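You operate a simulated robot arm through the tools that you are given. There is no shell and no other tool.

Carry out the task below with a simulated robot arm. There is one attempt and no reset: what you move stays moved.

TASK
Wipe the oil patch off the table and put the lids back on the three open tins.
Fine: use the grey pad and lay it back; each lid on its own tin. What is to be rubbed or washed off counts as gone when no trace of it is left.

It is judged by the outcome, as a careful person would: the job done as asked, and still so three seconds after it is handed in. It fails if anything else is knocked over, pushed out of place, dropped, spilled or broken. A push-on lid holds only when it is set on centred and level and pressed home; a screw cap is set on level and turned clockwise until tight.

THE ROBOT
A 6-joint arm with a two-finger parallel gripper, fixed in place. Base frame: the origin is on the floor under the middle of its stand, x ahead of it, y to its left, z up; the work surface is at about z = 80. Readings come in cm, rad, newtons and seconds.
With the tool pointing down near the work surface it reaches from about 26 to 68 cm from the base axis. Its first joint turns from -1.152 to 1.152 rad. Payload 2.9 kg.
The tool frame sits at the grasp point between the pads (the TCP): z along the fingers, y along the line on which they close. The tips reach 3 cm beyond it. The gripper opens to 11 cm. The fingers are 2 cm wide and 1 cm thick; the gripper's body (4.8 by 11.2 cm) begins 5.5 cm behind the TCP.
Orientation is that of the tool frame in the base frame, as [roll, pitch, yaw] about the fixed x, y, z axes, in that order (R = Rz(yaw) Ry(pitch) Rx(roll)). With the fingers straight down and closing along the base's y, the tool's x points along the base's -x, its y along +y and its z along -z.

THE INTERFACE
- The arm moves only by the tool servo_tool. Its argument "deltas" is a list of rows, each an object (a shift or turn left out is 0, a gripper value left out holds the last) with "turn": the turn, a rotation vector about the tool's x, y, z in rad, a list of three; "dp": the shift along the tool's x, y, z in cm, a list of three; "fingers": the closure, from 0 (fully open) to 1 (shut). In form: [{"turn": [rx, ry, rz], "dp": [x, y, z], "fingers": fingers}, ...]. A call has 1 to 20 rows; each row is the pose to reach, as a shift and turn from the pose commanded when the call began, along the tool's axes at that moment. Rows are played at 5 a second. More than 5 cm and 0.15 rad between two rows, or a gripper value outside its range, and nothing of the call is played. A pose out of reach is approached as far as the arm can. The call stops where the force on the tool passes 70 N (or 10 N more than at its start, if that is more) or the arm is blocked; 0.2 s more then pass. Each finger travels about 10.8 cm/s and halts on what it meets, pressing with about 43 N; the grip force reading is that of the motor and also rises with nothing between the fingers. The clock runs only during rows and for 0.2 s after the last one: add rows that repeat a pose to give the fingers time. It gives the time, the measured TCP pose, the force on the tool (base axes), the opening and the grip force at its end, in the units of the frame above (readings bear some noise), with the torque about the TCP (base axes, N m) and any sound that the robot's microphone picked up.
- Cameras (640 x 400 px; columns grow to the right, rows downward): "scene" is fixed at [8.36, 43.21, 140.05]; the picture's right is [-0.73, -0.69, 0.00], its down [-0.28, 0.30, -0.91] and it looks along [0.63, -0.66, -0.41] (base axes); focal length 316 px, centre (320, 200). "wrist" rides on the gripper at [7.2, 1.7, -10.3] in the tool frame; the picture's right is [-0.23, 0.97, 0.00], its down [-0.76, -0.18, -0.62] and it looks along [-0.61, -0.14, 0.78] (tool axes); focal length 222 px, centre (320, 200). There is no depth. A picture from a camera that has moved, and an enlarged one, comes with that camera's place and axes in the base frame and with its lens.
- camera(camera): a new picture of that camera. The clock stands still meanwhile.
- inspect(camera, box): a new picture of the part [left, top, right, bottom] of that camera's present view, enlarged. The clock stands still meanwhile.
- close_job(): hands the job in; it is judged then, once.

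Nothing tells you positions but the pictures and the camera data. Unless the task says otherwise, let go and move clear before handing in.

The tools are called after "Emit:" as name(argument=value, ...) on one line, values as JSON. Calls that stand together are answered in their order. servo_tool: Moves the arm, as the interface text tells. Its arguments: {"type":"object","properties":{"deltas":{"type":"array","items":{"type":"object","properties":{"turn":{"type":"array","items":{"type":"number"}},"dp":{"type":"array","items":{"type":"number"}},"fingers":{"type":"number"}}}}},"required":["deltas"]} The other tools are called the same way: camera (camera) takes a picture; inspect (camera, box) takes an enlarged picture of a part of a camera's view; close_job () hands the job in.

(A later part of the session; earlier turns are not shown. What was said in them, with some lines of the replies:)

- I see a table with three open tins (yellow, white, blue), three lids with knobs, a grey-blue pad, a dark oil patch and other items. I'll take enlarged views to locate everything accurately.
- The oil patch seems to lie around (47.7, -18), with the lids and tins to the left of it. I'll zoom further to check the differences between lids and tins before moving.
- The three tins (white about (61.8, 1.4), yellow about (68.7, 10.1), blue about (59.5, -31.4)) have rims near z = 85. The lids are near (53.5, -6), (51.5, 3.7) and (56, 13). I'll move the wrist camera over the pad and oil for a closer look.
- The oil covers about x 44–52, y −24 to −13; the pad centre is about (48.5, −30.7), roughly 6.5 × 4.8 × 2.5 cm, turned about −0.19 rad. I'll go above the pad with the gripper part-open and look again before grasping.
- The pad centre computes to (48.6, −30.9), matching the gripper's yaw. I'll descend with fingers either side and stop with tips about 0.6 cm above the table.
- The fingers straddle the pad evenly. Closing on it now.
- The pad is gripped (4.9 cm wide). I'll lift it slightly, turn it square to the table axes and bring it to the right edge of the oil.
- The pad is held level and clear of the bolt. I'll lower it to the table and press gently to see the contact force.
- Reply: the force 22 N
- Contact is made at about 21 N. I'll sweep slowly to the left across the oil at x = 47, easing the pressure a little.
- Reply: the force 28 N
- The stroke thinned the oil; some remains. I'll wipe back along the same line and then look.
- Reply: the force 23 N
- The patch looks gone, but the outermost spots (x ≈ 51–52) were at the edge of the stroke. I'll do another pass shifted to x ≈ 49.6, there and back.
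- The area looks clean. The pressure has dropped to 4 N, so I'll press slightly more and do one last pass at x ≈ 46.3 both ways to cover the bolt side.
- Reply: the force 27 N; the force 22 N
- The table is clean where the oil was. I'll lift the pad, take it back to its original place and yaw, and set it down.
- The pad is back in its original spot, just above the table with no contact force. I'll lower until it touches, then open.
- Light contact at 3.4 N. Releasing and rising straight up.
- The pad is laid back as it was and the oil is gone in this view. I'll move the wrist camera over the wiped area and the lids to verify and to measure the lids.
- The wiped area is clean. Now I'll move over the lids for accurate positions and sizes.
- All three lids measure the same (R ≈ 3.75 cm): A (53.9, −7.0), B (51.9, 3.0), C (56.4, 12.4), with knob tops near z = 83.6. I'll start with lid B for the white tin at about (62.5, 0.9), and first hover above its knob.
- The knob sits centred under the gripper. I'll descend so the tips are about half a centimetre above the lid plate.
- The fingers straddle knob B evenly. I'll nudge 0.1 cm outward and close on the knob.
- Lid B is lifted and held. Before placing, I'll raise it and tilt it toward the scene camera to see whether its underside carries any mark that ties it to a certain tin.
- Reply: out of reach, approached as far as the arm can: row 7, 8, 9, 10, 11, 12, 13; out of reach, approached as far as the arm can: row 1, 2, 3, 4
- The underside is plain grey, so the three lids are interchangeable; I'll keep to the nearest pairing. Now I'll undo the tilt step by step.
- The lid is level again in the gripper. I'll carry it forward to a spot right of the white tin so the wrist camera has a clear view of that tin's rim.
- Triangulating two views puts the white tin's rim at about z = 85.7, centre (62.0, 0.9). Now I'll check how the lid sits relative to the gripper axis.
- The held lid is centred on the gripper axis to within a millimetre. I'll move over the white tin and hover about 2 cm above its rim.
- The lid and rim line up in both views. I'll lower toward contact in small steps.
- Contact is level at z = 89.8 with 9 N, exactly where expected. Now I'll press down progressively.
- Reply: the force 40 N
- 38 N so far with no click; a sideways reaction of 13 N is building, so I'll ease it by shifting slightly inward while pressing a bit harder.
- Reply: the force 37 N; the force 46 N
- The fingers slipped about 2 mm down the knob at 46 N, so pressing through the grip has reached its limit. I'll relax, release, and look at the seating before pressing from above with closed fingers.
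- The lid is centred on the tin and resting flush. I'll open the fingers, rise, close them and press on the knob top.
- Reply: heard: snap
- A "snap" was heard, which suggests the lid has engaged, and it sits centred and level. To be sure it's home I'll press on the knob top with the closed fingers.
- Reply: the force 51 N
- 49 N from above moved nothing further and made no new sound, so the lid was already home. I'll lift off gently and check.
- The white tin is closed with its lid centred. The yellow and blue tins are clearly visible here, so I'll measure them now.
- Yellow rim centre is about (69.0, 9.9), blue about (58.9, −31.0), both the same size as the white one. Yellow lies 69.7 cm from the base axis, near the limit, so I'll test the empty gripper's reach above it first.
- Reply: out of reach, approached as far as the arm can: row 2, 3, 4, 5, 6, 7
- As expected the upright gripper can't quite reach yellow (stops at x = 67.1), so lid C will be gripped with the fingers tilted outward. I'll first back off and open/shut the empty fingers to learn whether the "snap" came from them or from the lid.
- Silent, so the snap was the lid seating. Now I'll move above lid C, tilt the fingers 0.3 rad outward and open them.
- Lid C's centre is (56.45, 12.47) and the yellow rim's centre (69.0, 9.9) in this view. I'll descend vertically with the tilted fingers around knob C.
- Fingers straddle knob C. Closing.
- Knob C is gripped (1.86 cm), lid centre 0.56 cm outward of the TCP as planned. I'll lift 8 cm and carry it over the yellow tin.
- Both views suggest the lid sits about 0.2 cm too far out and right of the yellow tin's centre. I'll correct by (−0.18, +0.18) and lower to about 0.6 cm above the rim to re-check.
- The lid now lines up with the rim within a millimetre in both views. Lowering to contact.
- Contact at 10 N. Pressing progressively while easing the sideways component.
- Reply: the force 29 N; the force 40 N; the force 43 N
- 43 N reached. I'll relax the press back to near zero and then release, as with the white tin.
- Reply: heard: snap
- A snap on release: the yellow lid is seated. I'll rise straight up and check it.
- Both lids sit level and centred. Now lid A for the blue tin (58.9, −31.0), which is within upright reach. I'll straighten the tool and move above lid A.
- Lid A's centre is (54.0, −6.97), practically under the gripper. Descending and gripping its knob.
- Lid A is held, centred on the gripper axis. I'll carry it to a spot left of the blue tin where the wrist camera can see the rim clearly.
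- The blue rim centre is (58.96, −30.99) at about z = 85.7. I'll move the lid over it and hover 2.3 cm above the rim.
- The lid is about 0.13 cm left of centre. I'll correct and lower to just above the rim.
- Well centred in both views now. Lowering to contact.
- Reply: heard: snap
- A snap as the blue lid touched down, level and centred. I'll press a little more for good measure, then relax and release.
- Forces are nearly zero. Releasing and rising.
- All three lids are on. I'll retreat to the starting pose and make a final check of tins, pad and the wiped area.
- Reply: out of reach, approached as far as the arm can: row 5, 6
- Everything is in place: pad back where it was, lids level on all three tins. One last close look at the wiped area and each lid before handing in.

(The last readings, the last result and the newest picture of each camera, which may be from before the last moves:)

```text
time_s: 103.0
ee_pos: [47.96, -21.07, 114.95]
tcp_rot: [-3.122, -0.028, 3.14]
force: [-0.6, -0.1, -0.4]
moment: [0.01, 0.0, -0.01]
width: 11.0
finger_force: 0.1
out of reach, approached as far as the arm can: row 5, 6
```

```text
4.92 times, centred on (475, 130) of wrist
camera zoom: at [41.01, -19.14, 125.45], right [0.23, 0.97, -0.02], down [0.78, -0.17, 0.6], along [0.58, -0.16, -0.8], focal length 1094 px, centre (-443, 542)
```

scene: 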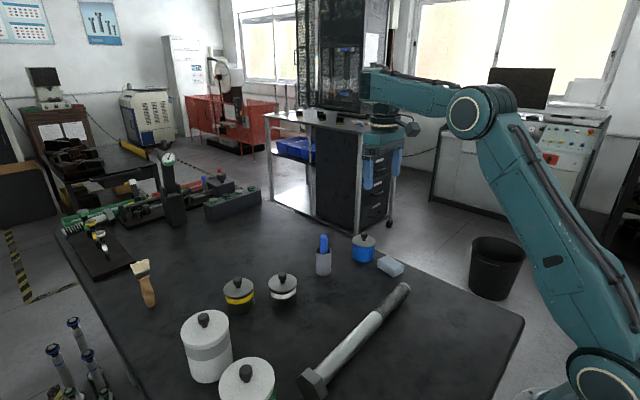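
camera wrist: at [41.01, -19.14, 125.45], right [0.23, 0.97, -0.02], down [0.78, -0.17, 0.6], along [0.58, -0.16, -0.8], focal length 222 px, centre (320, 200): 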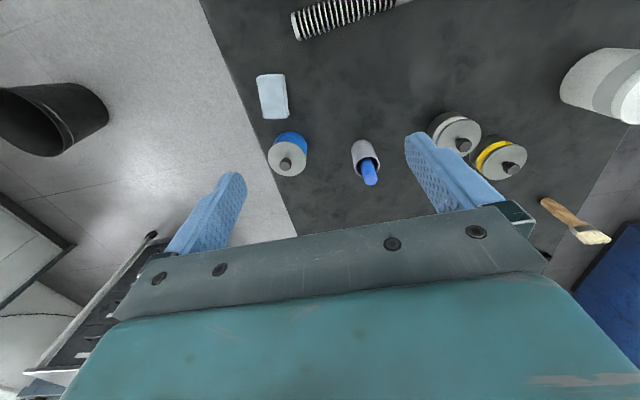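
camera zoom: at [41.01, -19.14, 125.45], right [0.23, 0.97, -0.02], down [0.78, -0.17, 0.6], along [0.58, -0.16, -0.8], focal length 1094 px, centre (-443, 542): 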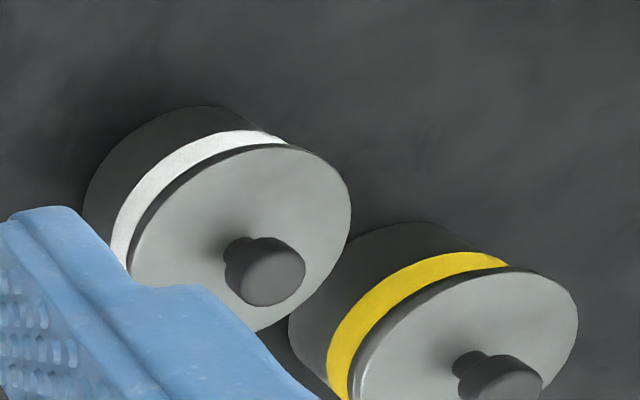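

Emit:
inspect(camera="wrist", box=[470, 130, 530, 168])

Emit:
inspect(camera="scene", box=[218, 275, 262, 303])

Emit:
inspect(camera="scene", box=[262, 268, 306, 296])

```text
10.53 times, centred on (500, 149) of wrist
camera zoom: at [41.01, -19.14, 125.45], right [0.23, 0.97, -0.02], down [0.78, -0.17, 0.6], along [0.58, -0.16, -0.8], focal length 2338 px, centre (-1575, 737)
```

zoom: 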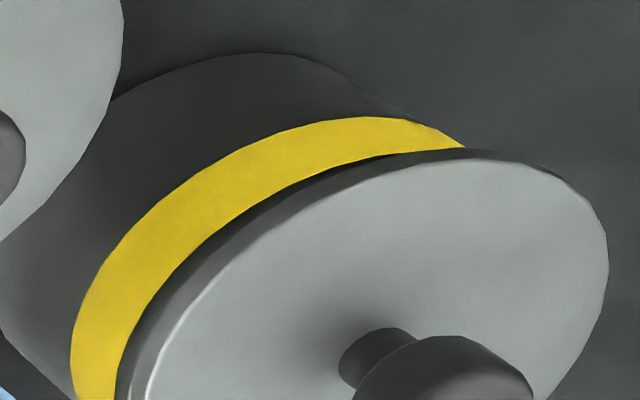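

```text
14.29 times, centred on (240, 289) of scene
camera zoom: at [8.36, 43.21, 140.05], right [-0.73, -0.69, 0.0], down [-0.28, 0.3, -0.91], along [0.63, -0.66, -0.41], focal length 4517 px, centre (1463, -1071)
```

zoom: 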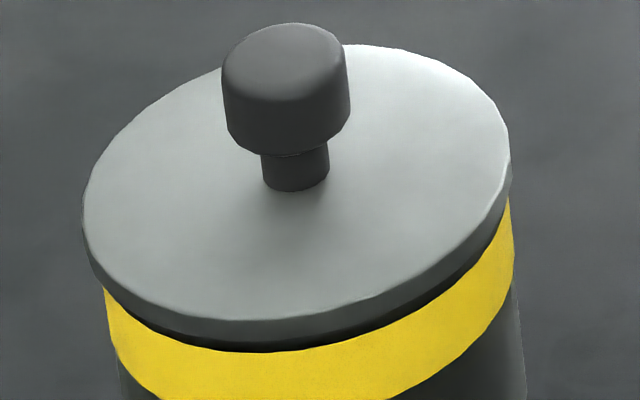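

```text
14.29 times, centred on (284, 282) of scene
camera zoom: at [8.36, 43.21, 140.05], right [-0.73, -0.69, 0.0], down [-0.28, 0.3, -0.91], along [0.63, -0.66, -0.41], focal length 4517 px, centre (834, -971)
```

zoom: 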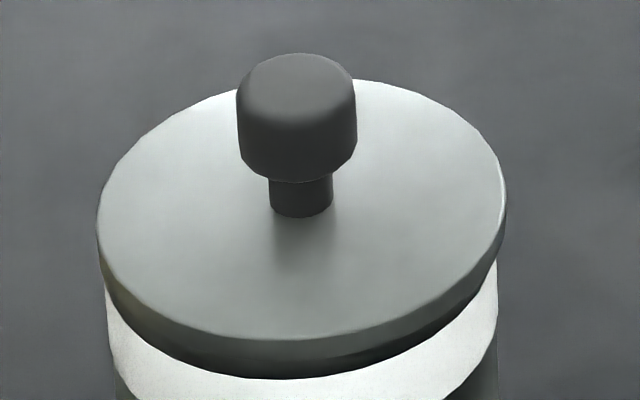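

The oil patch is gone with no trace left, and the grey pad is back where it lay. All three lids sit level and centred on their tins, and each one snapped home. The white tin moved about 2 mm while I pressed its lid; nothing else was disturbed. The arm is clear, so I'm handing the job in.

Emit:
close_job()

```text
The job is handed in.
```

The job is handed in. The oil patch is wiped off with no trace visible in close-up views, and the grey pad is back where it lay.

Each of the three open tins has a lid on, level and centred, and I heard a snap for each one. The lids are identical, with plain grey undersides, so I put each on the tin that suited its position best: B on white, C on yellow and A on blue.

- **Press check:** I pressed the white lid again from above afterwards and it did not move. I did not re-press the yellow and blue lids.
- **Small shift:** the white tin moved about 2 mm while its lid was being pressed. Nothing else looked out of place in the final check.
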